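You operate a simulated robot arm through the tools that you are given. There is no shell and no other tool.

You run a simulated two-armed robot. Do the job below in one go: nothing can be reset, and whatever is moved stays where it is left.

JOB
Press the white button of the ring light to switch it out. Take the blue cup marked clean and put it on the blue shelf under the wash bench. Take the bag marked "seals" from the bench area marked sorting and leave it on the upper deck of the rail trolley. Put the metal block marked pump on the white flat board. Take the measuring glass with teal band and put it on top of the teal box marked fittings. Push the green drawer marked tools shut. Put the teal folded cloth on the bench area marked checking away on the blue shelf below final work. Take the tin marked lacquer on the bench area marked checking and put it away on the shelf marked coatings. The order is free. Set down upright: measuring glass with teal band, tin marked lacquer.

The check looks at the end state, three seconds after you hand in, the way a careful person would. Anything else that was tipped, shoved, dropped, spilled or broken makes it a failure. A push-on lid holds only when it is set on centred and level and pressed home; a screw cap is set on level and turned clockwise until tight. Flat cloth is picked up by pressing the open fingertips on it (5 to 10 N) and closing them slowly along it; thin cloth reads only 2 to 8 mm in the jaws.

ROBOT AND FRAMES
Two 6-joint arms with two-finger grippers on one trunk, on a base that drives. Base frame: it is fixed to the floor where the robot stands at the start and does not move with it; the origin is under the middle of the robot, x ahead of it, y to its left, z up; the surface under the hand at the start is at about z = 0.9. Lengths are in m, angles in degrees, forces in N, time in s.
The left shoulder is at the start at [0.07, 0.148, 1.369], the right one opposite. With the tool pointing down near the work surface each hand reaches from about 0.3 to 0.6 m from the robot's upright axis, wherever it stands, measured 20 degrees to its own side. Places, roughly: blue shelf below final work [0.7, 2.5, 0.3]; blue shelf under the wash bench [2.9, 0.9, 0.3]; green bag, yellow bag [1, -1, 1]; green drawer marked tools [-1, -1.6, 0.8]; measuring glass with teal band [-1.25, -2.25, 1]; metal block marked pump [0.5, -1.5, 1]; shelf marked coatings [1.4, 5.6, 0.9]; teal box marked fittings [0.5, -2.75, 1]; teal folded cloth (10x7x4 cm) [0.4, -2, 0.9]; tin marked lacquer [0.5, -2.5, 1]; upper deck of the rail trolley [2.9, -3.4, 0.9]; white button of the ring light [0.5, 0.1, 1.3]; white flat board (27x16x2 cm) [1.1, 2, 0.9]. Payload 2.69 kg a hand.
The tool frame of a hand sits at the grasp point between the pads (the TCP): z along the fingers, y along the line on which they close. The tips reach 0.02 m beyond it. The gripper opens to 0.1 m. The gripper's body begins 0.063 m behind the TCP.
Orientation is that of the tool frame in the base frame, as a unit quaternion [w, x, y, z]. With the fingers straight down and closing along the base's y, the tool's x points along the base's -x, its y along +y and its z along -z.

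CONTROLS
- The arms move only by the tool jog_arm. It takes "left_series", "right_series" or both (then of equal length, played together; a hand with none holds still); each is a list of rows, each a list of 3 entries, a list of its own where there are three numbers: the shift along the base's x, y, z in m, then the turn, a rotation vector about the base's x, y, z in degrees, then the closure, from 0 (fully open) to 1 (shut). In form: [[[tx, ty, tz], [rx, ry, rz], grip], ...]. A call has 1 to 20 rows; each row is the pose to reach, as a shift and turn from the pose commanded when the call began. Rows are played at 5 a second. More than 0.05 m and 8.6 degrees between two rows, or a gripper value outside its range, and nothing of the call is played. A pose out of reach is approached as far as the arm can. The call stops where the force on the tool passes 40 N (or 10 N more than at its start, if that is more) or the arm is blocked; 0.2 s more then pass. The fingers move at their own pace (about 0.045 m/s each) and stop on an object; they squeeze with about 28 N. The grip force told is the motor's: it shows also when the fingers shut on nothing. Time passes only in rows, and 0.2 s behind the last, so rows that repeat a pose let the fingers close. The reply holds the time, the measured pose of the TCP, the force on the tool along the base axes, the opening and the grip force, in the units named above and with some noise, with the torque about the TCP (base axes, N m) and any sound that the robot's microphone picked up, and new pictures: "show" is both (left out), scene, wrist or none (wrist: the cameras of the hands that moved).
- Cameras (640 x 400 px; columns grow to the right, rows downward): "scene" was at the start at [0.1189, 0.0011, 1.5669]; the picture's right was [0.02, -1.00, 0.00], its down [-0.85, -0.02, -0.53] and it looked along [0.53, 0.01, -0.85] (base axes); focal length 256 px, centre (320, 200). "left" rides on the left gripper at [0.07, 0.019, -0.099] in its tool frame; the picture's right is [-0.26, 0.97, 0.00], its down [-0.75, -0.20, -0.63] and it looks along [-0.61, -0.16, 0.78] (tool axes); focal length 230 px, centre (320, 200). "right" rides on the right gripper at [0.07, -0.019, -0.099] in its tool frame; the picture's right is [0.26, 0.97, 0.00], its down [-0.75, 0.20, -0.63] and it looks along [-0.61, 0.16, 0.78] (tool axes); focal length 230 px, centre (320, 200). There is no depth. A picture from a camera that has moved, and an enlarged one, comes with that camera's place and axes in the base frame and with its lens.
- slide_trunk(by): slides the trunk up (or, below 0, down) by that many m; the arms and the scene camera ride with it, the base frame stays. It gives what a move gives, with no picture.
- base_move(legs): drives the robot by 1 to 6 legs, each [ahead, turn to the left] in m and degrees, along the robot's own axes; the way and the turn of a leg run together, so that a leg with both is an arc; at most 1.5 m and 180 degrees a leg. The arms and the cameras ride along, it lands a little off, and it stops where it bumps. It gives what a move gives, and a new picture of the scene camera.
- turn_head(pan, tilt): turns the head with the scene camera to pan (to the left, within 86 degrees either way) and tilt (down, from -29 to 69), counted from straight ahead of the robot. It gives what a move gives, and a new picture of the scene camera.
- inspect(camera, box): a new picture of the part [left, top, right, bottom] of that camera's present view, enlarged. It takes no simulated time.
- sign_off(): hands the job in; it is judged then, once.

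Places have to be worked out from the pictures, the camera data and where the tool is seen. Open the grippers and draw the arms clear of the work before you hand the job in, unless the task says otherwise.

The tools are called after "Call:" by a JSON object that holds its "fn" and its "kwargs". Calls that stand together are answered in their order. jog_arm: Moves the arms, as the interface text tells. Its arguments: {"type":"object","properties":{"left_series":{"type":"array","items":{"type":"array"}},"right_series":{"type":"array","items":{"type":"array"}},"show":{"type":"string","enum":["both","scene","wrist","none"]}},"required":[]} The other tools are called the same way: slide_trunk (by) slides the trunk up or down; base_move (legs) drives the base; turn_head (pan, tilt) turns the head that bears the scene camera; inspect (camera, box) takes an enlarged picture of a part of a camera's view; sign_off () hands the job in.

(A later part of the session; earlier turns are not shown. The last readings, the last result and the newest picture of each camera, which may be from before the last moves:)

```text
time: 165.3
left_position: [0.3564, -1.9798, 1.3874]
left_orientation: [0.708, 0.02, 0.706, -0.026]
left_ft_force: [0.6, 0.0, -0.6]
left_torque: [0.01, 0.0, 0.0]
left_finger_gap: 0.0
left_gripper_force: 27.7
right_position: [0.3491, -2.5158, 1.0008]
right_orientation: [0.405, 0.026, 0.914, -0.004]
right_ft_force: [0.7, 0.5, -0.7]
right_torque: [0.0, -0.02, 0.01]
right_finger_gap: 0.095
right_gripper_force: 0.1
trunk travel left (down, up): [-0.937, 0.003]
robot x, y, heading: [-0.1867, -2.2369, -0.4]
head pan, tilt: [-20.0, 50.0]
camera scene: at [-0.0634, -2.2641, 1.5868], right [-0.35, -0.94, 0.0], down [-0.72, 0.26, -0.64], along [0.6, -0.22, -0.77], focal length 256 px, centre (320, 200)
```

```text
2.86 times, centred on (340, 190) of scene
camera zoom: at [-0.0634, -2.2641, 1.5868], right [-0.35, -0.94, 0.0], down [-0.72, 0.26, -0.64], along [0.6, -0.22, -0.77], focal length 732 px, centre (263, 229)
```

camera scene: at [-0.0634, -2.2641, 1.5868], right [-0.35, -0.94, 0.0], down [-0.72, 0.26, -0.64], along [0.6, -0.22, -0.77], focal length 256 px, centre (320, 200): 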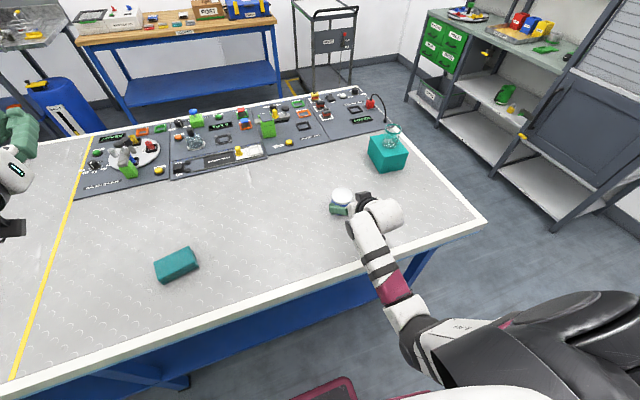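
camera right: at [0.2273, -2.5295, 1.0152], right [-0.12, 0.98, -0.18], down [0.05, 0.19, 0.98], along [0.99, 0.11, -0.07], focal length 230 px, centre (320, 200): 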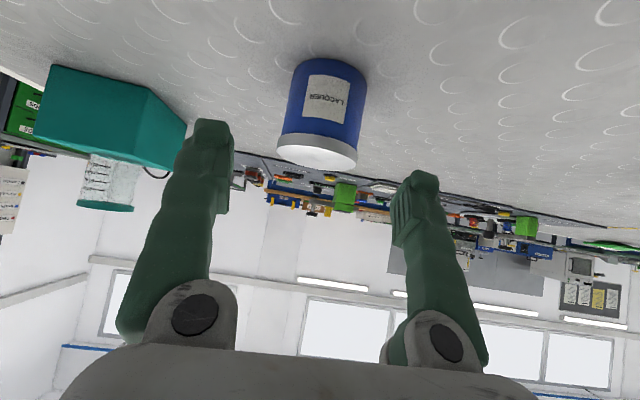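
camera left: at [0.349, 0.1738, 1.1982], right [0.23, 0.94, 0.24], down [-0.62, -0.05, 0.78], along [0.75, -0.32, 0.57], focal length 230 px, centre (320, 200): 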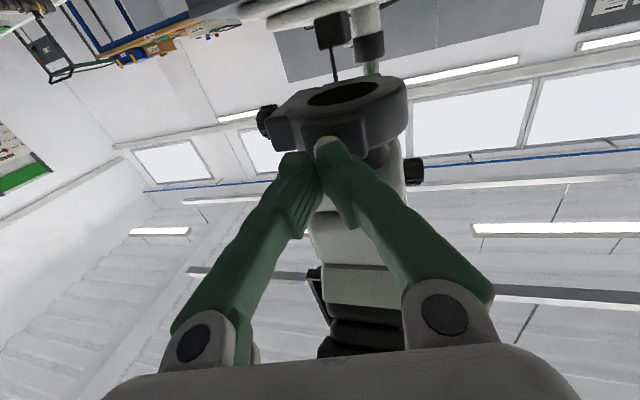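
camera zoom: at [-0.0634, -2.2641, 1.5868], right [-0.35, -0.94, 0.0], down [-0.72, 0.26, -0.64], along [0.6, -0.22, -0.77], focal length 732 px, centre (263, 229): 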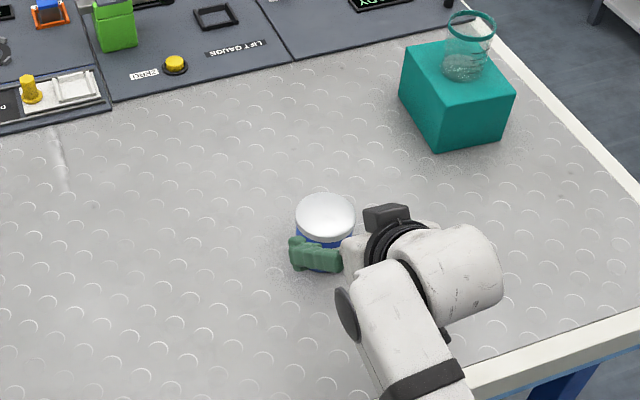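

The tin is centred between the fingers, lid top at about [0.43, −2.518, 0.96]. I advance to the grasp point and close.

Call:
{"fn": "jog_arm", "kwargs": {"right_series": [[[0.025, -0.001, -0.022], [0, 0, 0], 0.05], [[0.05, -0.002, -0.044], [0, 0, 0], 0.05], [[0.0755, -0.0025, -0.066], [0, 0, 0], 0.05], [[0.0755, -0.0025, -0.066], [0, 0, 0], 0.05]], "show": "wrist"}}

```text
time: 166.3
left_position: [0.3547, -1.9803, 1.3872]
left_orientation: [0.708, 0.02, 0.705, -0.027]
left_ft_force: [-0.1, 0.3, 0.2]
left_torque: [-0.02, -0.02, -0.03]
left_finger_gap: 0.0003
left_gripper_force: 28.3
right_position: [0.4251, -2.5189, 0.936]
right_orientation: [0.405, 0.027, 0.914, -0.005]
right_ft_force: [0.1, 0.6, 0.7]
right_torque: [-0.01, 0.01, -0.02]
right_finger_gap: 0.0951
right_gripper_force: 0.1
trunk travel left (down, up): [-0.937, 0.003]
robot x, y, heading: [-0.1834, -2.2385, -0.3]
head pan, tilt: [-20.0, 50.0]
camera right: at [0.3033, -2.5319, 0.9508], right [-0.12, 0.98, -0.18], down [0.05, 0.18, 0.98], along [0.99, 0.11, -0.07], focal length 230 px, centre (320, 200)
```

right: 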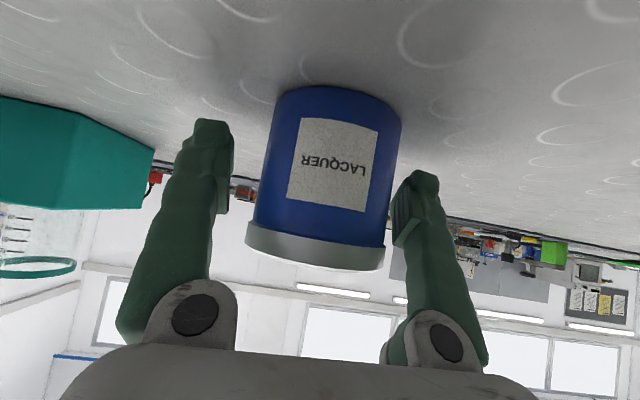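

The fingers straddle the tin's body. I close the gripper and lift a little.

Call:
{"fn": "jog_arm", "kwargs": {"right_series": [[[0, 0, 0], [0, 0, 0], 0.3], [[0, 0, 0], [0, 0, 0], 1], [[0, 0, 0], [0, 0, 0], 1], [[0, 0, 0.02], [0, 0, 0], 1], [[0, 0, 0.05], [0, 0, 0], 1], [[0, 0, 0.09], [0, 0, 0], 1], [[-0.01, 0, 0.13], [0, 0, 0], 1], [[-0.02, 0, 0.17], [0, 0, 0], 1]], "show": "both"}}

```text
time: 168.1
left_position: [0.3553, -1.9802, 1.3868]
left_orientation: [0.708, 0.02, 0.705, -0.026]
left_ft_force: [0.5, -0.6, -1.1]
left_torque: [-0.04, 0.02, 0.04]
left_finger_gap: 0.0001
left_gripper_force: 28.0
right_position: [0.4031, -2.5182, 1.1034]
right_orientation: [0.404, 0.027, 0.914, -0.004]
right_ft_force: [-0.7, -0.1, -1.4]
right_torque: [-0.06, -0.04, 0.0]
right_finger_gap: 0.0708
right_gripper_force: 27.8
trunk travel left (down, up): [-0.937, 0.003]
robot x, y, heading: [-0.1864, -2.2328, -0.2]
head pan, tilt: [-20.0, 50.0]
camera scene: at [-0.0642, -2.2643, 1.5868], right [-0.35, -0.94, 0.0], down [-0.72, 0.27, -0.64], along [0.6, -0.22, -0.77], focal length 256 px, centre (320, 200)
camera right: at [0.2811, -2.5314, 1.1197], right [-0.12, 0.98, -0.18], down [0.05, 0.18, 0.98], along [0.99, 0.11, -0.07], focal length 230 px, centre (320, 200)
```

scene: 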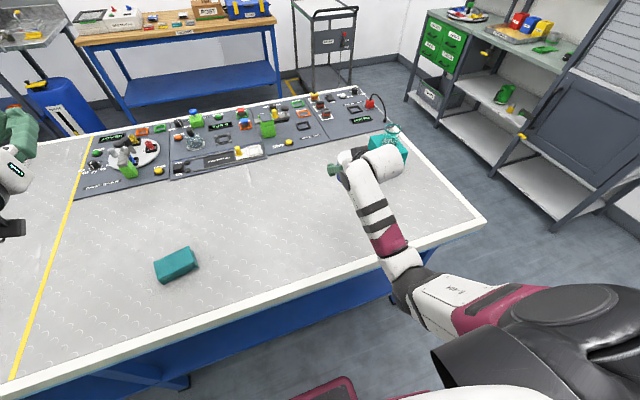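
right: 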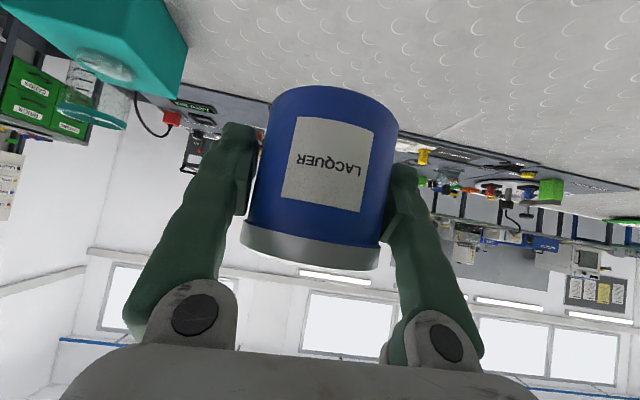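

The tin is held (gap 71 mm). Next, the cloth: I turn the left tool to point down above and short of the cloth, opening the fingers.

Call:
{"fn": "jog_arm", "kwargs": {"left_series": [[[-0.004, -0.002, -0.026], [0, 8.2, 0], 0.8], [[-0.008, -0.004, -0.052], [0, 16.4, 0], 0.5], [[-0.012, -0.006, -0.078], [0, 24.6, 0], 0.2], [[-0.016, -0.008, -0.104], [0, 32.8, 0], 0], [[-0.02, -0.01, -0.13], [0, 41, 0], 0], [[-0.024, -0.012, -0.156], [0, 49.2, 0], 0], [[-0.028, -0.014, -0.182], [0, 57.4, 0], 0], [[-0.032, -0.016, -0.208], [0, 65.6, 0], 0], [[-0.036, -0.018, -0.234], [0, 73.8, 0], 0], [[-0.04, -0.02, -0.26], [0, 82, 0], 0], [[-0.044, -0.02, -0.29], [0, 90, 0], 0], [[-0.044, -0.02, -0.31], [0, 90, 0], 0]], "show": "none"}}

Call:
{"fn": "base_move", "kwargs": {"legs": [[0.05, 0]]}}

Call:
{"fn": "turn_head", "kwargs": {"pan": 20, "tilt": 55}}

```text
time: 170.7
left_position: [0.3135, -1.9999, 1.0758]
left_orientation: [0.001, -0.005, 0.999, -0.033]
left_ft_force: [1.4, -0.2, -0.8]
left_torque: [-0.03, -0.03, 0.01]
left_finger_gap: 0.0999
left_gripper_force: 0.1
left hand out of reach, approached as far as the arm can: row 11
right_position: [0.404, -2.5189, 1.1035]
right_orientation: [0.404, 0.026, 0.914, -0.005]
right_ft_force: [0.5, 0.1, -1.7]
right_torque: [0.01, -0.01, -0.03]
right_finger_gap: 0.0708
right_gripper_force: 28.2
trunk travel left (down, up): [-0.937, 0.003]
robot x, y, heading: [-0.1853, -2.2411, -0.3]
head pan, tilt: [-20.0, 50.0]
```

```text
time: 171.6
left_position: [0.3626, -1.9992, 1.075]
left_orientation: [-0.001, -0.004, 0.999, -0.032]
left_ft_force: [0.2, 0.2, 0.3]
left_torque: [0.02, 0.0, -0.04]
left_finger_gap: 0.1
left_gripper_force: 0.1
right_position: [0.4547, -2.5175, 1.1022]
right_orientation: [0.402, 0.025, 0.915, -0.004]
right_ft_force: [0.7, 0.3, -2.2]
right_torque: [0.0, 0.01, -0.01]
right_finger_gap: 0.0709
right_gripper_force: 28.2
trunk travel left (down, up): [-0.937, 0.003]
robot x, y, heading: [-0.1373, -2.2392, -0.2]
head pan, tilt: [-20.0, 50.0]
camera scene: at [0.0112, -2.2643, 1.5862], right [-0.34, -0.94, 0.01], down [-0.73, 0.26, -0.63], along [0.59, -0.22, -0.78], focal length 256 px, centre (320, 200)
```

scene: 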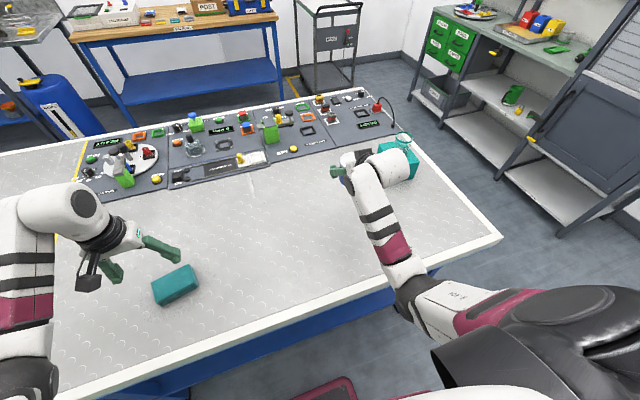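

```text
time: 172.7
left_position: [0.3435, -1.9985, 1.0826]
left_orientation: [0.009, -0.004, 0.999, -0.032]
left_ft_force: [-0.9, -0.1, 0.7]
left_torque: [0.0, 0.01, -0.04]
left_finger_gap: 0.1002
left_gripper_force: 0.0
right_position: [0.4337, -2.5175, 1.1124]
right_orientation: [0.411, 0.025, 0.911, -0.003]
right_ft_force: [0.1, 0.0, -1.3]
right_torque: [-0.01, 0.01, -0.01]
right_finger_gap: 0.0709
right_gripper_force: 28.4
trunk travel left (down, up): [-0.937, 0.003]
robot x, y, heading: [-0.1385, -2.2366, -0.3]
head pan, tilt: [20.0, 55.0]
camera scene: at [-0.0224, -2.2136, 1.5806], right [0.34, -0.94, 0.0], down [-0.77, -0.28, -0.58], along [0.54, 0.19, -0.82], focal length 256 px, centre (320, 200)
```

scene: 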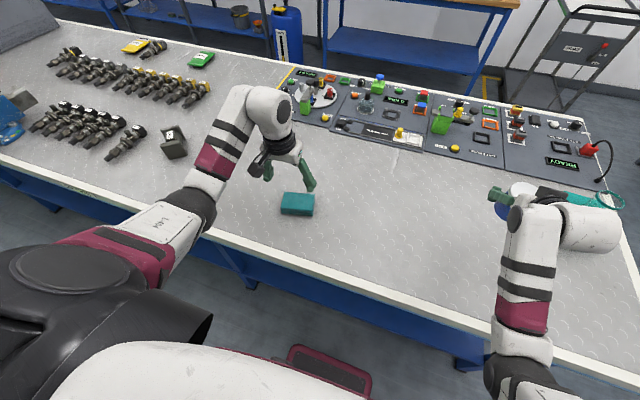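

The left hand hovers over the cloth (centre about [0.366, −2.0]). I rotate the tool −76° about vertical so it closes across the cloth's 7 cm side.

Call:
{"fn": "jog_arm", "kwargs": {"left_series": [[[0.003, 0, -0.005], [0, 0, -8.4], 0], [[0.006, 0, -0.01], [0, 0, -16.8], 0], [[0.009, 0, -0.015], [0, 0, -25.2], 0], [[0.012, 0, -0.02], [0, 0, -33.6], 0], [[0.015, -0.001, -0.025], [0, 0, -42], 0], [[0.018, -0.001, -0.03], [0, 0, -50.4], 0], [[0.02, -0.001, -0.03], [0, 0, -58.8], 0], [[0.022, -0.001, -0.03], [0, 0, -67.2], 0], [[0.022, -0.001, -0.03], [0, 0, -75.6], 0], [[0.022, -0.001, -0.03], [0, 0, -75.6], 0]], "show": "both"}}

```text
time: 174.9
left_position: [0.0774, -1.9792, 1.2762]
left_orientation: [0.016, 0.575, 0.818, -0.022]
left_ft_force: [0.0, 0.7, 0.0]
left_torque: [0.01, -0.06, -0.02]
left_finger_gap: 0.1001
left_gripper_force: 0.0
left hand out of reach, approached as far as the arm can: row 1, 2, 3, 4, 5, 6, 7, 8, 9, 10
right_position: [0.4373, -2.5193, 1.1104]
right_orientation: [0.41, 0.026, 0.912, -0.004]
right_ft_force: [-0.1, 0.6, -1.8]
right_torque: [0.0, -0.01, -0.01]
right_finger_gap: 0.0708
right_gripper_force: 28.2
trunk travel left (down, up): [-0.937, 0.003]
robot x, y, heading: [-0.1374, -2.2365, 0.1]
head pan, tilt: [20.0, 55.0]
camera scene: at [-0.0183, -2.2138, 1.5802], right [0.34, -0.94, 0.0], down [-0.77, -0.28, -0.57], along [0.54, 0.19, -0.82], focal length 256 px, centre (320, 200)
camera left: at [0.0722, -1.902, 1.3707], right [1.0, 0.09, 0.0], down [0.07, -0.74, 0.67], along [0.05, -0.67, -0.74], focal length 230 px, centre (320, 200)
```

scene: 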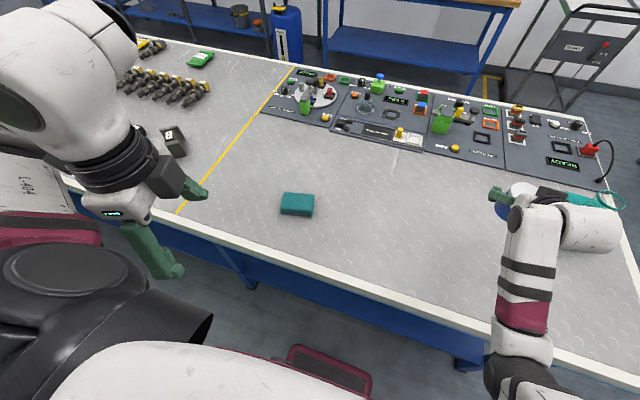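
left: 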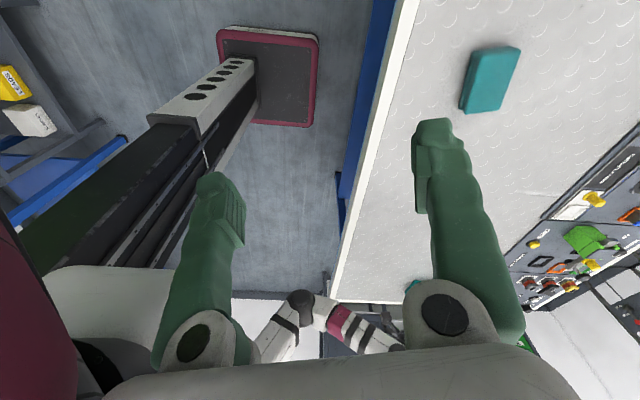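

The solver drifted because it began at a borderline-high pose, but the yaw itself is now reached. I bring the hand down and forward over the cloth keeping this orientation.

Call:
{"fn": "jog_arm", "kwargs": {"left_series": [[[0.03, -0.002, -0.02], [0, 0, 0], 0], [[0.06, -0.004, -0.045], [0, 0, 0], 0], [[0.09, -0.006, -0.075], [0, 0, 0], 0], [[0.12, -0.008, -0.11], [0, 0, 0], 0], [[0.155, -0.011, -0.145], [0, 0, 0], 0], [[0.19, -0.013, -0.18], [0, 0, 0], 0], [[0.225, -0.016, -0.215], [0, 0, 0], 0], [[0.26, -0.019, -0.245], [0, 0, 0], 0], [[0.289, -0.021, -0.276], [0, 0, 0], 0], [[0.289, -0.021, -0.276], [0, 0, 0], 0]], "show": "both"}}

```text
time: 177.1
left_position: [0.0819, -1.98, 1.2663]
left_orientation: [0.018, 0.567, 0.823, -0.024]
left_ft_force: [-1.0, -0.5, -0.9]
left_torque: [0.01, 0.01, 0.01]
left_finger_gap: 0.1001
left_gripper_force: 0.1
left hand out of reach, approached as far as the arm can: row 1, 2, 3, 4, 5, 6, 7, 8, 9, 10
right_position: [0.4359, -2.5185, 1.1104]
right_orientation: [0.41, 0.026, 0.912, -0.004]
right_ft_force: [0.1, 0.3, -2.1]
right_torque: [0.02, -0.02, -0.03]
right_finger_gap: 0.0711
right_gripper_force: 27.7
trunk travel left (down, up): [-0.937, 0.003]
robot x, y, heading: [-0.1338, -2.237, 0.1]
head pan, tilt: [20.0, 55.0]
camera scene: at [-0.0177, -2.2134, 1.5802], right [0.34, -0.94, 0.0], down [-0.77, -0.28, -0.57], along [0.54, 0.19, -0.82], focal length 256 px, centre (320, 200)
camera left: at [0.0746, -1.9028, 1.3596], right [0.99, 0.1, -0.01], down [0.08, -0.73, 0.68], along [0.06, -0.67, -0.74], focal length 230 px, centre (320, 200)
```

scene: 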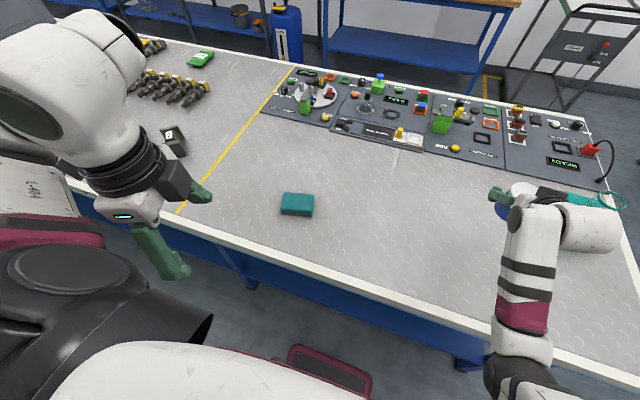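
left: 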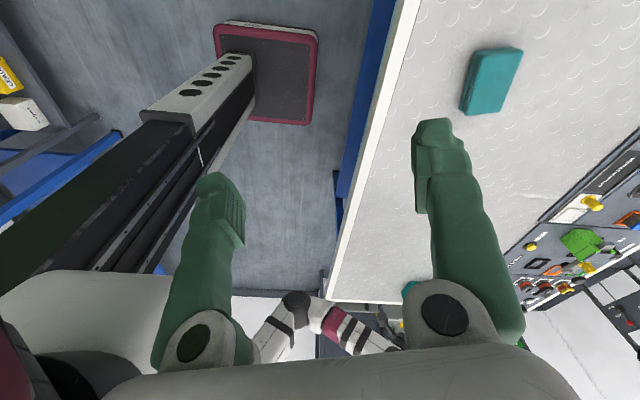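

The arm is stuck in a folded corner; I unwind the yaw while moving back forward over the bench.

Call:
{"fn": "jog_arm", "kwargs": {"left_series": [[[0.02, 0, -0.005], [0, 0, 7.5], 0], [[0.045, 0, -0.015], [0, 0, 15], 0], [[0.075, 0, -0.03], [0, 0, 22.5], 0], [[0.105, 0, -0.05], [0, 0, 30], 0], [[0.135, 0, -0.07], [0, 0, 37.5], 0], [[0.165, 0, -0.09], [0, 0, 45], 0], [[0.195, 0, -0.11], [0, 0, 52.5], 0], [[0.225, 0, -0.135], [0, 0, 60], 0], [[0.25, 0, -0.16], [0, 0, 67], 0], [[0.265, 0, -0.185], [0, 0, 69], 0], [[0.265, 0, -0.2], [0, 0, 69], 0]], "show": "scene"}}

```text
time: 179.5
left_position: [0.3478, -1.9948, 1.0611]
left_orientation: [0.027, 0.004, 1.0, -0.01]
left_ft_force: [-1.1, 0.7, -0.2]
left_torque: [-0.03, -0.04, 0.02]
left_finger_gap: 0.1
left_gripper_force: 0.1
left hand out of reach, approached as far as the arm can: row 1, 2, 3, 4, 5, 6, 7, 8, 9, 10, 11
right_position: [0.4363, -2.5159, 1.1107]
right_orientation: [0.411, 0.024, 0.911, -0.004]
right_ft_force: [-0.7, 0.3, -2.3]
right_torque: [-0.04, -0.02, -0.03]
right_finger_gap: 0.071
right_gripper_force: 28.2
trunk travel left (down, up): [-0.937, 0.003]
robot x, y, heading: [-0.1363, -2.2356, 0.0]
head pan, tilt: [20.0, 55.0]
camera scene: at [-0.0198, -2.2111, 1.5804], right [0.34, -0.94, 0.0], down [-0.77, -0.28, -0.57], along [0.54, 0.19, -0.82], focal length 256 px, centre (320, 200)
```

scene: 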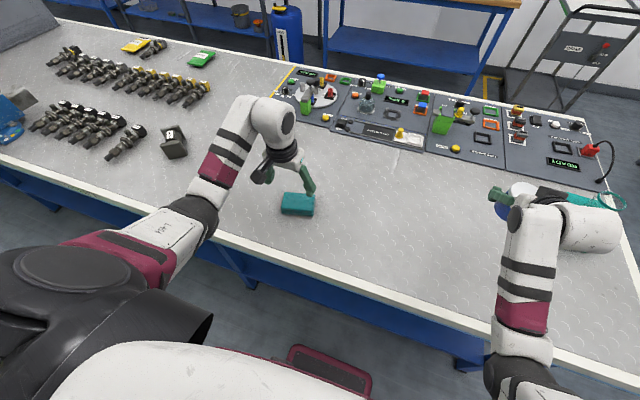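

The hand is back over the cloth pointing down. I lower a little and test how far it can yaw the other way.

Call:
{"fn": "jog_arm", "kwargs": {"left_series": [[[0, 0, -0.03], [0, 0, 0], 0], [[0, 0, -0.05], [0, 0, 0], 0], [[0, 0, -0.05], [0, 0, 8.4], 0], [[0, 0, -0.05], [0, 0, 16.8], 0], [[0, 0, -0.05], [0, 0, 25], 0], [[0, 0, -0.05], [0, 0, 33], 0]], "show": "none"}}

```text
time: 180.9
left_position: [0.35, -1.998, 1.0099]
left_orientation: [0.027, -0.276, 0.961, -0.002]
left_ft_force: [1.0, 0.3, 0.6]
left_torque: [-0.01, 0.0, 0.01]
left_finger_gap: 0.1002
left_gripper_force: 0.0
left hand out of reach, approached as far as the arm can: row 1, 2
right_position: [0.4365, -2.5185, 1.1112]
right_orientation: [0.41, 0.025, 0.912, -0.004]
right_ft_force: [0.0, -0.3, -2.4]
right_torque: [0.02, -0.01, 0.0]
right_finger_gap: 0.0708
right_gripper_force: 28.1
trunk travel left (down, up): [-0.937, 0.003]
robot x, y, heading: [-0.133, -2.2341, -0.6]
head pan, tilt: [20.0, 55.0]
```

Positive yaw works at this height. I continue turning to about +104° so the jaws close across the cloth's short side.

Call:
{"fn": "jog_arm", "kwargs": {"left_series": [[[0.004, 0, 0], [0, 0, 8.4], 0], [[0.008, 0, 0], [0, 0, 16.8], 0], [[0.012, 0, 0], [0, 0, 25.2], 0], [[0.016, 0, 0], [0, 0, 33.6], 0], [[0.016, 0, 0], [0, 0, 42], 0], [[0.016, 0, 0], [0, 0, 50.4], 0], [[0.016, 0, 0], [0, 0, 58.8], 0], [[0.016, 0, 0], [0, 0, 67.2], 0], [[0.016, 0, 0], [0, 0, 71], 0], [[0.016, 0, 0], [0, 0, 71], 0]], "show": "both"}}

```text
time: 183.1
left_position: [0.3678, -1.9986, 1.011]
left_orientation: [-0.022, 0.783, -0.622, -0.015]
left_ft_force: [0.4, -0.2, -0.1]
left_torque: [-0.02, -0.02, 0.02]
left_finger_gap: 0.1004
left_gripper_force: 0.0
right_position: [0.4372, -2.519, 1.1097]
right_orientation: [0.411, 0.026, 0.911, -0.004]
right_ft_force: [-0.2, 0.3, -2.2]
right_torque: [0.02, -0.02, -0.01]
right_finger_gap: 0.0706
right_gripper_force: 28.2
trunk travel left (down, up): [-0.937, 0.003]
robot x, y, heading: [-0.1342, -2.241, -0.2]
head pan, tilt: [20.0, 55.0]
camera scene: at [-0.0176, -2.2135, 1.5802], right [0.34, -0.94, 0.0], down [-0.77, -0.28, -0.57], along [0.54, 0.19, -0.82], focal length 256 px, centre (320, 200)
camera left: at [0.3661, -2.0759, 1.1056], right [-1.0, 0.03, 0.0], down [0.02, 0.74, 0.67], along [0.02, 0.67, -0.74], focal length 230 px, centre (320, 200)
```

scene: 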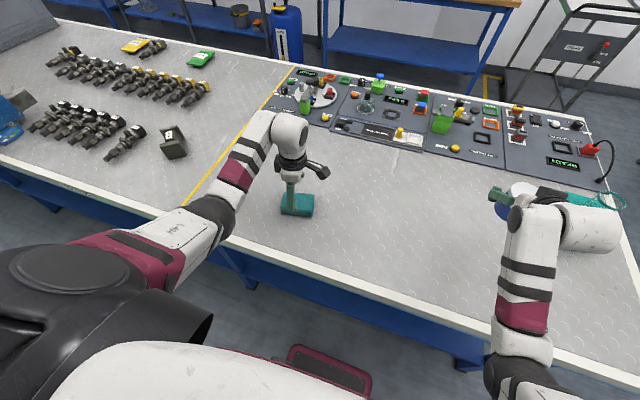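
left: 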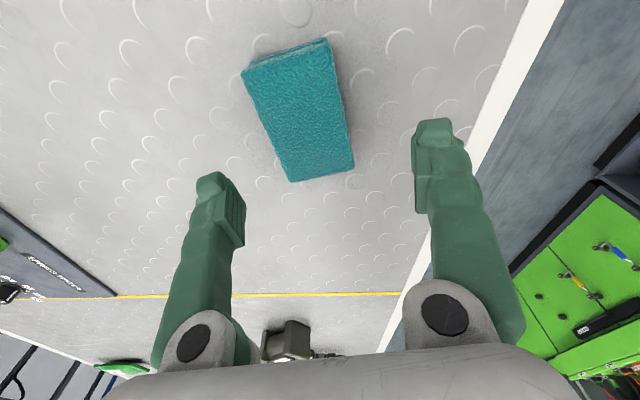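

The jaws are now aligned with the cloth's short side; cloth centre about [0.377, −2.004]. I shift slightly and descend with open fingers around it.

Call:
{"fn": "jog_arm", "kwargs": {"left_series": [[[0.01, -0.006, -0.01], [0, 0, 0], 0], [[0.01, -0.006, -0.03], [0, 0, 0], 0], [[0.01, -0.006, -0.05], [0, 0, 0], 0], [[0.01, -0.006, -0.065], [0, 0, 0], 0], [[0.01, -0.006, -0.065], [0, 0, 0], 0]], "show": "wrist"}}

```text
time: 184.3
left_position: [0.3784, -1.9939, 0.9479]
left_orientation: [-0.017, 0.783, -0.622, -0.01]
left_ft_force: [-1.0, 0.3, 0.2]
left_torque: [0.0, -0.01, 0.0]
left_finger_gap: 0.1001
left_gripper_force: 0.1
left hand out of reach, approached as far as the arm can: row 3, 4, 5
right_position: [0.4363, -2.5184, 1.1105]
right_orientation: [0.41, 0.025, 0.912, -0.004]
right_ft_force: [0.0, 0.5, -2.5]
right_torque: [-0.01, 0.03, 0.0]
right_finger_gap: 0.0708
right_gripper_force: 28.2
trunk travel left (down, up): [-0.937, 0.003]
robot x, y, heading: [-0.1343, -2.2383, -0.2]
head pan, tilt: [20.0, 55.0]
camera left: at [0.3761, -2.0695, 1.0435], right [-1.0, 0.04, 0.0], down [0.02, 0.75, 0.66], along [0.03, 0.66, -0.75], focal length 230 px, centre (320, 200)
```

left: 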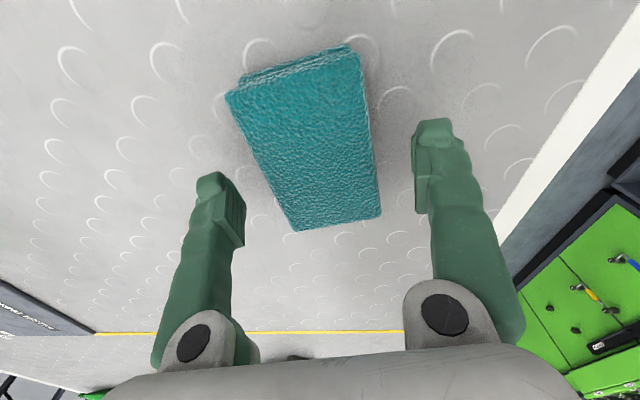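

Reach limit stops the last centimetres; I lower the trunk 2 cm instead and shift 2 cm toward the cloth's middle.

Call:
{"fn": "slide_trunk", "kwargs": {"by": -0.03}}

Call:
{"fn": "jog_arm", "kwargs": {"left_series": [[[0.002, -0.01, 0.005], [0, 0, 0], 0], [[0.004, -0.02, 0.01], [0, 0, 0], 0], [[0.004, -0.02, 0.008], [0, 0, 0], 0]], "show": "wrist"}}

```text
time: 185.0
left_position: [0.3775, -1.993, 0.9187]
left_orientation: [-0.019, 0.782, -0.622, -0.01]
left_ft_force: [-0.3, 0.0, 0.2]
left_torque: [-0.03, -0.01, 0.0]
left_finger_gap: 0.1001
left_gripper_force: 0.0
right_position: [0.4371, -2.5183, 1.0811]
right_orientation: [0.411, 0.025, 0.911, -0.004]
right_ft_force: [0.1, -0.5, -2.1]
right_torque: [0.01, -0.03, 0.01]
right_finger_gap: 0.0708
right_gripper_force: 28.1
trunk travel left (down, up): [-0.907, 0.033]
robot x, y, heading: [-0.1341, -2.2389, -0.3]
head pan, tilt: [20.0, 55.0]
```

```text
time: 185.8
left_position: [0.3814, -2.0064, 0.9295]
left_orientation: [-0.013, 0.783, -0.622, -0.007]
left_ft_force: [-0.3, -0.5, -0.3]
left_torque: [0.0, 0.01, 0.02]
left_finger_gap: 0.1001
left_gripper_force: 0.1
left hand out of reach, approached as far as the arm can: row 2, 3
right_position: [0.4364, -2.5183, 1.0802]
right_orientation: [0.41, 0.025, 0.912, -0.003]
right_ft_force: [0.0, 0.0, -2.5]
right_torque: [0.0, -0.02, 0.02]
right_finger_gap: 0.0708
right_gripper_force: 27.9
trunk travel left (down, up): [-0.907, 0.033]
robot x, y, heading: [-0.1344, -2.2401, -0.6]
head pan, tilt: [20.0, 55.0]
camera left: at [0.3794, -2.0809, 1.0269], right [-1.0, 0.03, 0.0], down [0.02, 0.76, 0.65], along [0.03, 0.65, -0.76], focal length 230 px, centre (320, 200)
```

left: 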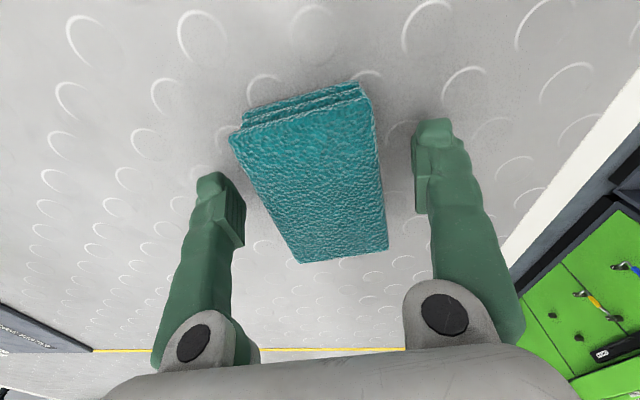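

The cloth lies centred between the fingers (TCP z ≈ 0.93). I close slowly on it.

Call:
{"fn": "jog_arm", "kwargs": {"left_series": [[[0, 0, 0], [0, 0, 0], 0.15], [[0, 0, 0], [0, 0, 0], 0.3], [[0, 0, 0], [0, 0, 0], 0.45], [[0, 0, 0], [0, 0, 0], 0.6], [[0, 0, 0], [0, 0, 0], 0.8], [[0, 0, 0], [0, 0, 0], 1], [[0, 0, 0], [0, 0, 0], 1]], "show": "wrist"}}

```text
time: 187.4
left_position: [0.3821, -2.0054, 0.9318]
left_orientation: [-0.013, 0.782, -0.623, -0.007]
left_ft_force: [1.3, -0.5, 0.3]
left_torque: [-0.02, 0.05, 0.08]
left_finger_gap: 0.0637
left_gripper_force: 28.3
right_position: [0.4374, -2.5179, 1.0808]
right_orientation: [0.41, 0.026, 0.912, -0.004]
right_ft_force: [0.4, 0.8, -2.3]
right_torque: [-0.02, 0.0, 0.0]
right_finger_gap: 0.0709
right_gripper_force: 27.7
trunk travel left (down, up): [-0.907, 0.033]
robot x, y, heading: [-0.1393, -2.2359, -0.1]
head pan, tilt: [20.0, 55.0]
camera left: at [0.3793, -2.0812, 1.027], right [-1.0, 0.03, 0.0], down [0.02, 0.76, 0.65], along [0.03, 0.65, -0.76], focal length 230 px, centre (320, 200)
```

left: 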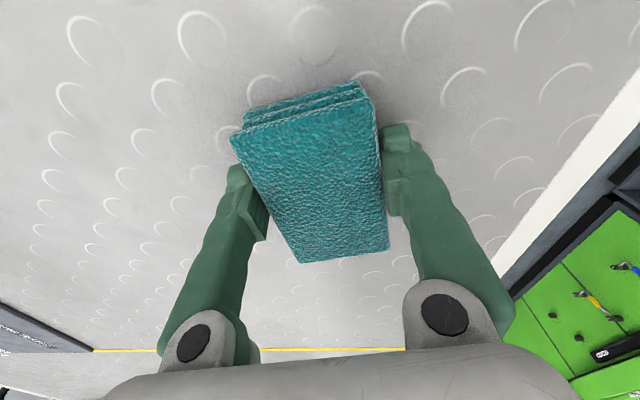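

Gripped at 64 mm. I lift via the trunk, then the arm, and check that the cloth comes along.

Call:
{"fn": "slide_trunk", "kwargs": {"by": 0.032}}

Call:
{"fn": "jog_arm", "kwargs": {"left_series": [[[-0.005, 0.005, 0.02], [0, 0, 0], 1], [[-0.01, 0.01, 0.04], [0, 0, 0], 1], [[-0.015, 0.015, 0.055], [0, 0, 0], 1]], "show": "both"}}

```text
time: 188.2
left_position: [0.3826, -2.0066, 0.9619]
left_orientation: [-0.013, 0.782, -0.623, -0.007]
left_ft_force: [0.0, 0.2, -0.2]
left_torque: [-0.03, 0.01, -0.04]
left_finger_gap: 0.064
left_gripper_force: 28.3
right_position: [0.4367, -2.5183, 1.1123]
right_orientation: [0.409, 0.026, 0.912, -0.004]
right_ft_force: [-1.2, 0.6, -2.0]
right_torque: [0.05, 0.01, -0.03]
right_finger_gap: 0.0706
right_gripper_force: 28.2
trunk travel left (down, up): [-0.939, 0.001]
robot x, y, heading: [-0.1328, -2.2384, -0.2]
head pan, tilt: [20.0, 55.0]
```

```text
time: 189.0
left_position: [0.3667, -1.9917, 1.017]
left_orientation: [-0.012, 0.782, -0.624, -0.008]
left_ft_force: [0.2, 0.6, -0.6]
left_torque: [0.02, -0.02, 0.01]
left_finger_gap: 0.0634
left_gripper_force: 27.7
right_position: [0.4379, -2.518, 1.1122]
right_orientation: [0.41, 0.025, 0.912, -0.003]
right_ft_force: [0.8, 0.2, -2.4]
right_torque: [-0.02, -0.03, -0.01]
right_finger_gap: 0.0707
right_gripper_force: 28.0
trunk travel left (down, up): [-0.939, 0.001]
robot x, y, heading: [-0.1363, -2.2404, -0.4]
head pan, tilt: [20.0, 55.0]
camera scene: at [-0.0175, -2.2131, 1.5822], right [0.34, -0.94, 0.0], down [-0.77, -0.28, -0.57], along [0.54, 0.19, -0.82], focal length 256 px, centre (320, 200)
camera left: at [0.3649, -2.0655, 1.1133], right [-1.0, 0.04, 0.0], down [0.02, 0.76, 0.65], along [0.03, 0.65, -0.76], focal length 230 px, centre (320, 200)
```

scene: 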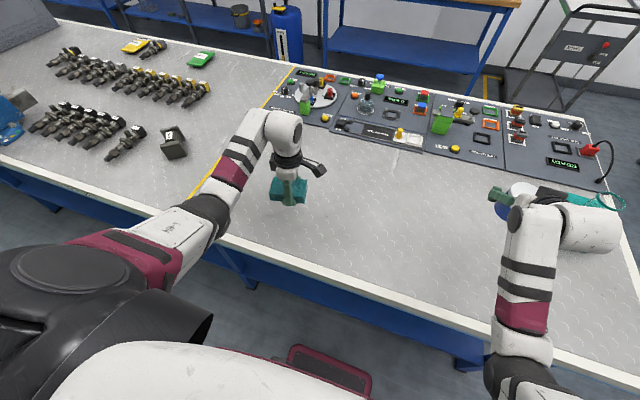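
left: 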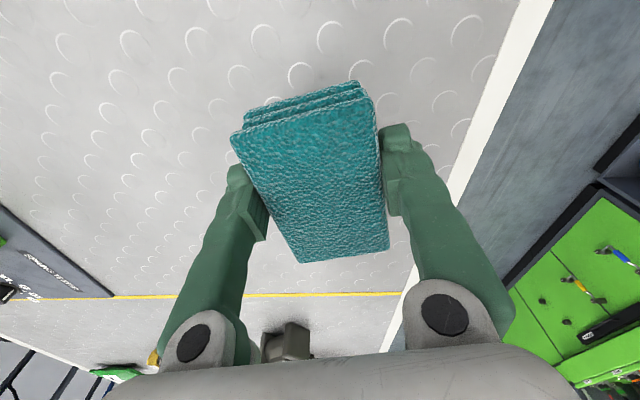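

The cloth is lifted. I unwind the wrist yaw (−104°) here, where there's free space.

Call:
{"fn": "jog_arm", "kwargs": {"left_series": [[[0, 0, 0], [0, 0, -8.4], 1], [[0, 0, 0], [0, 0, -16.8], 1], [[0, 0, 0], [0, 0, -25.2], 1], [[0, 0, 0], [0, 0, -33.6], 1], [[0, 0, 0], [0, 0, -42], 1], [[0, 0, 0], [0, 0, -50.4], 1], [[-0.005, 0, 0], [0, 0, -58.8], 1], [[-0.01, 0, 0], [0, 0, -67.2], 1], [[-0.015, 0, 0], [0, 0, -75.6], 1], [[-0.015, 0, 0], [0, 0, -84], 1], [[-0.015, 0, 0], [0, 0, -92], 1], [[-0.015, 0, 0], [0, 0, -100], 1], [[-0.015, 0, 0], [0, 0, -103], 1]], "show": "none"}}

Call:
{"fn": "jog_arm", "kwargs": {"left_series": [[[0, 0, 0.015], [0, -8, 0], 1], [[0, 0, 0.03], [0, -16, 0], 1], [[0, 0, 0.05], [0, -24, 0], 1], [[0, 0, 0.07], [0, -32, 0], 1], [[0, 0, 0.09], [0, -40, 0], 1], [[0, 0, 0.11], [0, -46, 0], 1], [[0, 0, 0.13], [0, -46, 0], 1]], "show": "both"}}

```text
time: 191.8
left_position: [0.3362, -2.0027, 1.0305]
left_orientation: [0.015, -0.005, 1.0, -0.005]
left_ft_force: [-0.8, 0.5, -0.6]
left_torque: [0.03, 0.01, -0.01]
left_finger_gap: 0.0639
left_gripper_force: 28.3
left hand out of reach, approached as far as the arm can: row 13
right_position: [0.4369, -2.5194, 1.1124]
right_orientation: [0.411, 0.026, 0.911, -0.004]
right_ft_force: [-0.3, 0.5, -2.6]
right_torque: [-0.03, -0.02, 0.0]
right_finger_gap: 0.0708
right_gripper_force: 28.2
trunk travel left (down, up): [-0.939, 0.001]
robot x, y, heading: [-0.132, -2.2376, -0.1]
head pan, tilt: [20.0, 55.0]
```

```text
time: 193.4
left_position: [0.3388, -2.0015, 1.1608]
left_orientation: [0.404, 0.003, 0.915, -0.006]
left_ft_force: [0.7, 0.7, -0.1]
left_torque: [0.04, 0.05, 0.0]
left_finger_gap: 0.0637
left_gripper_force: 28.4
right_position: [0.4376, -2.5183, 1.1117]
right_orientation: [0.41, 0.026, 0.912, -0.004]
right_ft_force: [0.3, 0.5, -1.2]
right_torque: [-0.08, 0.0, -0.05]
right_finger_gap: 0.0707
right_gripper_force: 27.8
trunk travel left (down, up): [-0.939, 0.001]
robot x, y, heading: [-0.1383, -2.2368, -0.3]
head pan, tilt: [20.0, 55.0]
camera scene: at [-0.0168, -2.2136, 1.5821], right [0.34, -0.94, 0.0], down [-0.77, -0.28, -0.57], along [0.54, 0.19, -0.82], focal length 256 px, centre (320, 200)
camera left: at [0.2197, -1.9816, 1.175], right [0.18, 0.97, 0.18], down [0.04, -0.19, 0.98], along [0.98, -0.17, -0.07], focal length 230 px, centre (320, 200)
```

scene: 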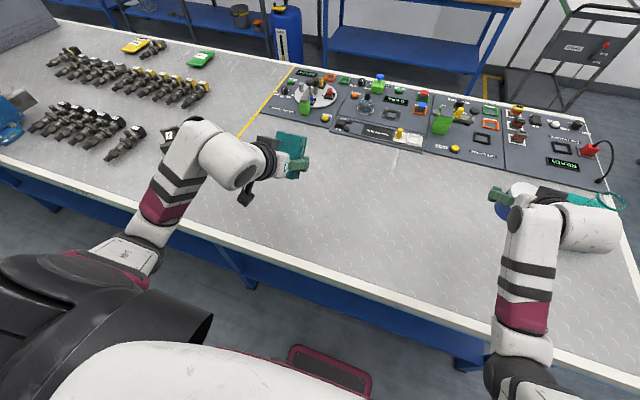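
left: 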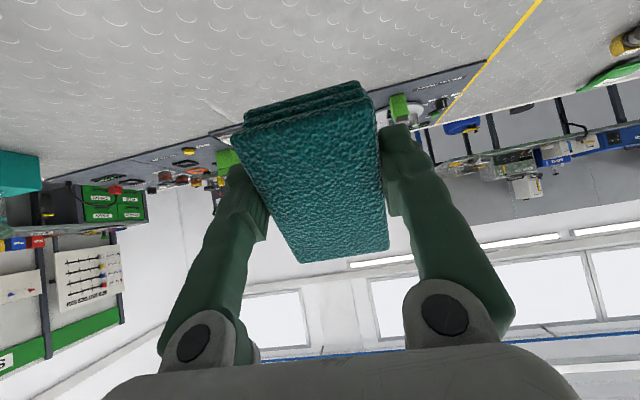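

Both items are held. I back away, turn left to face +y and look down the aisle before the long drive.

Call:
{"fn": "base_move", "kwargs": {"legs": [[-0.25, 0], [0, 90]]}}

Call:
{"fn": "turn_head", "kwargs": {"pan": 0, "tilt": 25}}

```text
time: 199.0
left_position: [-0.6107, -1.7603, 1.1607]
left_orientation: [0.29, -0.642, 0.653, 0.279]
left_ft_force: [0.7, 0.2, -0.1]
left_torque: [-0.02, -0.01, 0.02]
left_finger_gap: 0.0636
left_gripper_force: 27.9
right_position: [-0.0936, -1.6655, 1.1121]
right_orientation: [0.294, -0.623, 0.666, 0.285]
right_ft_force: [0.2, -0.3, -2.1]
right_torque: [0.04, -0.01, 0.02]
right_finger_gap: 0.0707
right_gripper_force: 27.6
trunk travel left (down, up): [-0.939, 0.001]
robot x, y, heading: [-0.3829, -2.2363, 89.6]
head pan, tilt: [20.0, 55.0]
camera scene: at [-0.403, -2.1176, 1.5822], right [0.94, 0.33, 0.0], down [0.27, -0.77, -0.57], along [-0.19, 0.54, -0.82], focal length 256 px, centre (320, 200)
```

scene: 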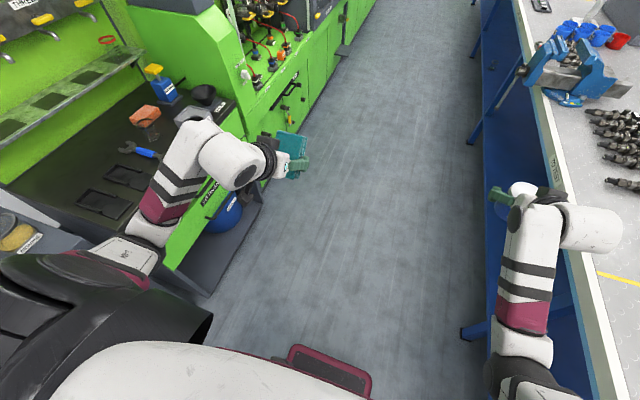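

```text
time: 199.9
left_position: [-0.6108, -1.7601, 1.1602]
left_orientation: [0.29, -0.643, 0.652, 0.28]
left_ft_force: [0.0, 0.1, -1.0]
left_torque: [0.0, 0.03, 0.0]
left_finger_gap: 0.0636
left_gripper_force: 28.2
right_position: [-0.0947, -1.6674, 1.112]
right_orientation: [0.294, -0.624, 0.666, 0.286]
right_ft_force: [-0.1, 0.0, -2.1]
right_torque: [0.01, 0.01, 0.02]
right_finger_gap: 0.0709
right_gripper_force: 27.8
trunk travel left (down, up): [-0.939, 0.001]
robot x, y, heading: [-0.3794, -2.2379, 89.3]
head pan, tilt: [0.0, 25.0]
camera scene: at [-0.3789, -2.0936, 1.6261], right [1.0, -0.01, 0.0], down [0.0, -0.42, -0.91], along [0.01, 0.91, -0.42], focal length 256 px, centre (320, 200)
```

scene: 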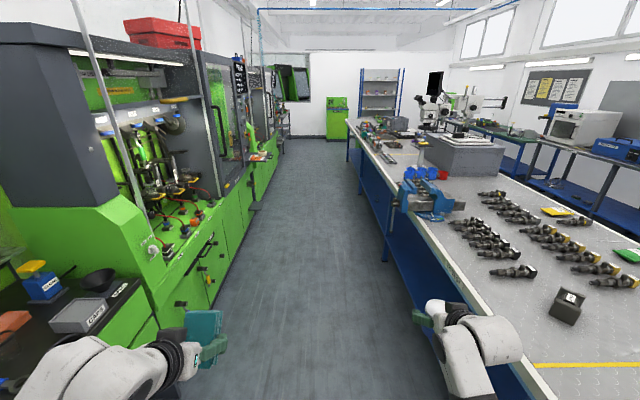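

The aisle is clear with several centimetres on each side (left elbow ~x −0.95, vise front ~x 0.12). I drive ahead in stages.

Call:
{"fn": "base_move", "kwargs": {"legs": [[1.4, 0]]}}

```text
time: 206.7
left_position: [-0.5802, -0.3988, 1.1607]
left_orientation: [0.292, -0.638, 0.656, 0.278]
left_ft_force: [-1.3, -0.3, -0.9]
left_torque: [-0.01, -0.01, 0.0]
left_finger_gap: 0.0637
left_gripper_force: 28.3
right_position: [-0.0615, -0.3136, 1.1128]
right_orientation: [0.296, -0.619, 0.67, 0.284]
right_ft_force: [-0.3, -0.3, -2.2]
right_torque: [0.01, 0.0, -0.01]
right_finger_gap: 0.0708
right_gripper_force: 28.0
trunk travel left (down, up): [-0.939, 0.001]
robot x, y, heading: [-0.3543, -0.8805, 88.6]
head pan, tilt: [0.0, 25.0]
camera scene: at [-0.3519, -0.7371, 1.6263], right [1.0, -0.02, 0.0], down [-0.01, -0.42, -0.91], along [0.02, 0.91, -0.42], focal length 256 px, centre (320, 200)
```

scene: 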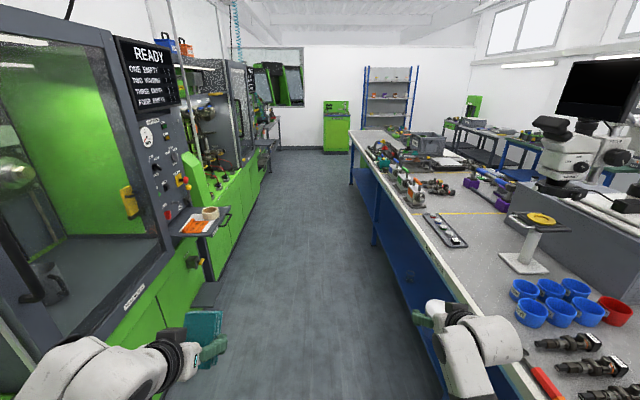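

A small tray sticks out on the left ahead (outer edge ~x −0.86). The left elbow flares too far out, so I extend the left hand forward to pull that elbow in.

Call:
{"fn": "jog_arm", "kwargs": {"left_series": [[[-0.008, 0.025, -0.012], [0, 0, 0], 1], [[-0.015, 0.05, -0.025], [0, 0, 0], 1], [[-0.022, 0.075, -0.038], [0, 0, 0], 1], [[-0.03, 0.1, -0.05], [0, 0, 0], 1]], "show": "none"}}

Call:
{"fn": "turn_head", "kwargs": {"pan": 35, "tilt": 45}}

```text
time: 207.7
left_position: [-0.6081, -0.298, 1.1095]
left_orientation: [0.291, -0.638, 0.656, 0.278]
left_ft_force: [-0.8, 0.6, -1.0]
left_torque: [0.0, 0.01, -0.01]
left_finger_gap: 0.0635
left_gripper_force: 27.9
right_position: [-0.0619, -0.3116, 1.1122]
right_orientation: [0.295, -0.62, 0.67, 0.283]
right_ft_force: [0.2, 0.7, -1.9]
right_torque: [0.01, -0.04, 0.02]
right_finger_gap: 0.0707
right_gripper_force: 28.1
trunk travel left (down, up): [-0.939, 0.001]
robot x, y, heading: [-0.3533, -0.8754, 88.5]
head pan, tilt: [0.0, 25.0]
```

```text
time: 208.7
left_position: [-0.6082, -0.2991, 1.1097]
left_orientation: [0.292, -0.638, 0.656, 0.278]
left_ft_force: [-0.2, -0.7, 0.1]
left_torque: [-0.02, 0.02, 0.03]
left_finger_gap: 0.0637
left_gripper_force: 27.7
right_position: [-0.0607, -0.3127, 1.1131]
right_orientation: [0.295, -0.62, 0.669, 0.285]
right_ft_force: [0.7, -0.1, -1.9]
right_torque: [0.04, 0.01, 0.01]
right_finger_gap: 0.0711
right_gripper_force: 28.2
trunk travel left (down, up): [-0.939, 0.001]
robot x, y, heading: [-0.3552, -0.874, 88.8]
head pan, tilt: [35.0, 45.0]
camera scene: at [-0.3989, -0.7608, 1.5957], right [0.83, 0.55, 0.0], down [0.39, -0.59, -0.71], along [-0.39, 0.59, -0.71], focal length 256 px, centre (320, 200)
```

scene: 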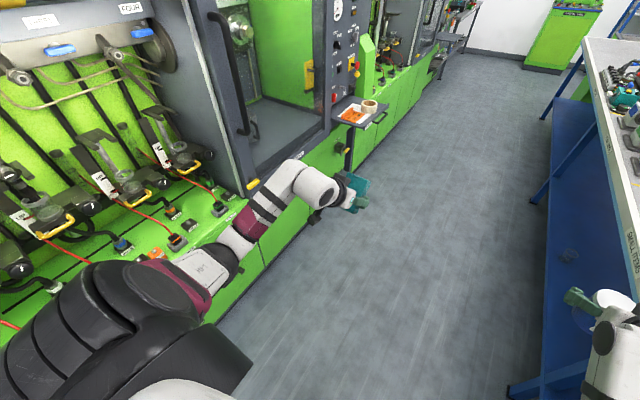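

The tray reaches about x −0.85, so I shift the robot about 12 cm toward the bench side before going on.

Call:
{"fn": "base_move", "kwargs": {"legs": [[0, -10], [0.7, 0], [0, 10.5]]}}

Call:
{"fn": "turn_head", "kwargs": {"pan": 15, "tilt": 35}}

```text
time: 214.0
left_position: [-0.4699, 0.3877, 1.111]
left_orientation: [0.29, -0.641, 0.653, 0.28]
left_ft_force: [0.5, 0.3, -0.3]
left_torque: [-0.01, 0.01, 0.01]
left_finger_gap: 0.0637
left_gripper_force: 27.9
right_position: [0.0748, 0.3787, 1.1124]
right_orientation: [0.295, -0.622, 0.667, 0.286]
right_ft_force: [0.6, 0.3, -2.1]
right_torque: [0.01, 0.02, 0.0]
right_finger_gap: 0.0707
right_gripper_force: 27.7
trunk travel left (down, up): [-0.939, 0.001]
robot x, y, heading: [-0.215, -0.1908, 89.0]
head pan, tilt: [35.0, 45.0]
camera scene: at [-0.257, -0.0719, 1.5957], right [0.83, 0.56, 0.0], down [0.39, -0.59, -0.71], along [-0.4, 0.59, -0.71], focal length 256 px, centre (320, 200)
```

scene: 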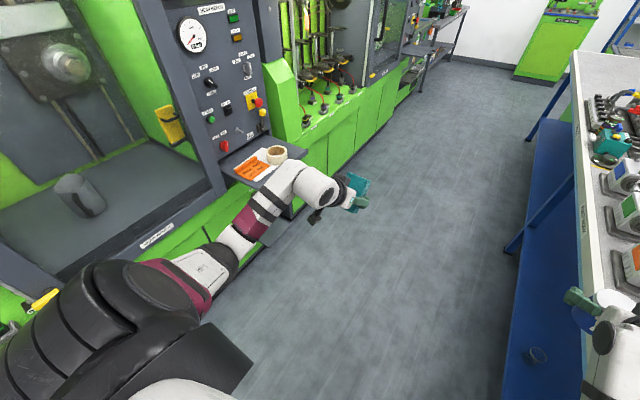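

```text
time: 214.8
left_position: [-0.4737, 0.386, 1.1101]
left_orientation: [0.291, -0.641, 0.654, 0.278]
left_ft_force: [-0.6, 0.2, -0.3]
left_torque: [0.01, -0.02, -0.05]
left_finger_gap: 0.0637
left_gripper_force: 28.2
right_position: [0.0726, 0.3784, 1.1135]
right_orientation: [0.295, -0.622, 0.667, 0.284]
right_ft_force: [0.3, 0.2, -1.4]
right_torque: [0.02, 0.0, -0.02]
right_finger_gap: 0.0707
right_gripper_force: 28.1
trunk travel left (down, up): [-0.939, 0.001]
robot x, y, heading: [-0.2179, -0.1898, 89.1]
head pan, tilt: [15.0, 35.0]
camera scene: at [-0.2375, -0.0538, 1.6104], right [0.97, 0.24, 0.0], down [0.14, -0.56, -0.82], along [-0.2, 0.79, -0.57], focal length 256 px, centre (320, 200)
```

scene: 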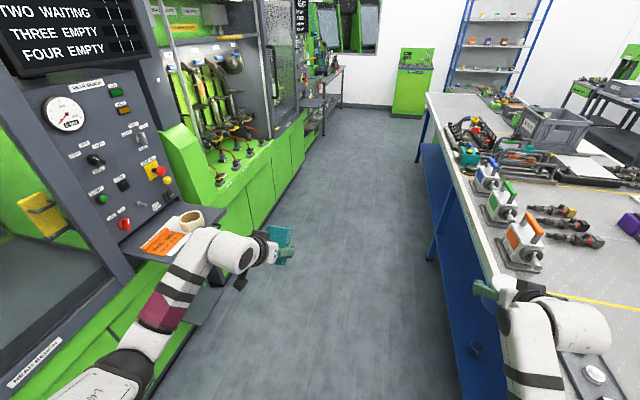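

Clear of the tray now. I straighten slightly and drive on 1.4 m.

Call:
{"fn": "base_move", "kwargs": {"legs": [[0, 1.8], [1.4, 0]]}}

Call:
{"fn": "turn_head", "kwargs": {"pan": -25, "tilt": 35}}

```text
time: 222.2
left_position: [-0.5163, 1.7915, 1.1112]
left_orientation: [-0.286, 0.653, -0.641, -0.285]
left_ft_force: [-0.4, -0.2, 0.0]
left_torque: [0.02, 0.02, -0.01]
left_finger_gap: 0.0637
left_gripper_force: 28.1
right_position: [0.0297, 1.8033, 1.1129]
right_orientation: [0.29, -0.634, 0.656, 0.29]
right_ft_force: [0.4, 0.0, -2.0]
right_torque: [0.02, 0.01, 0.0]
right_finger_gap: 0.0707
right_gripper_force: 27.8
trunk travel left (down, up): [-0.939, 0.001]
robot x, y, heading: [-0.2372, 1.2219, 91.2]
head pan, tilt: [15.0, 35.0]
camera scene: at [-0.2638, 1.3585, 1.6105], right [0.96, 0.28, 0.0], down [0.16, -0.55, -0.82], along [-0.23, 0.79, -0.57], focal length 256 px, centre (320, 200)
```

scene: 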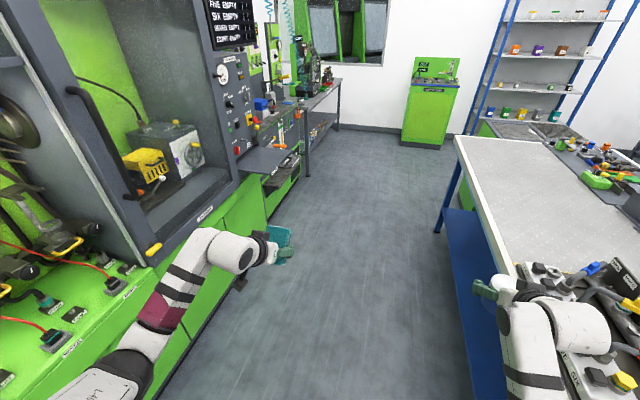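

```text
time: 223.3
left_position: [-0.517, 1.793, 1.1109]
left_orientation: [-0.286, 0.652, -0.642, -0.284]
left_ft_force: [-0.4, -0.6, -0.6]
left_torque: [0.02, 0.02, -0.02]
left_finger_gap: 0.0638
left_gripper_force: 27.1
right_position: [0.0296, 1.8025, 1.1113]
right_orientation: [0.289, -0.635, 0.656, 0.29]
right_ft_force: [1.0, -0.6, -2.0]
right_torque: [0.0, -0.02, -0.01]
right_finger_gap: 0.0708
right_gripper_force: 28.3
trunk travel left (down, up): [-0.939, 0.001]
robot x, y, heading: [-0.2359, 1.2257, 91.0]
head pan, tilt: [-25.0, 35.0]
camera scene: at [-0.2039, 1.3554, 1.6104], right [0.91, -0.41, 0.0], down [-0.23, -0.52, -0.82], along [0.33, 0.75, -0.57], focal length 256 px, centre (320, 200)
```

scene: 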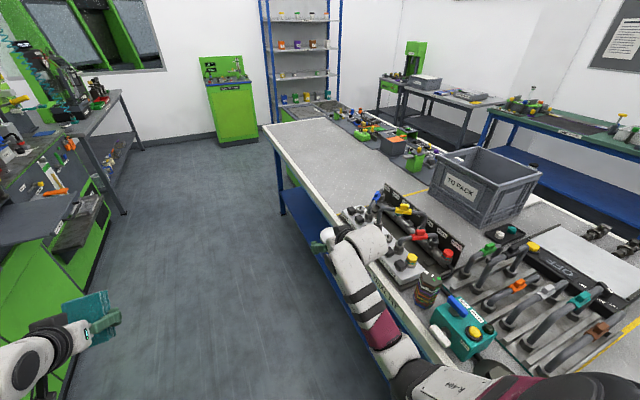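

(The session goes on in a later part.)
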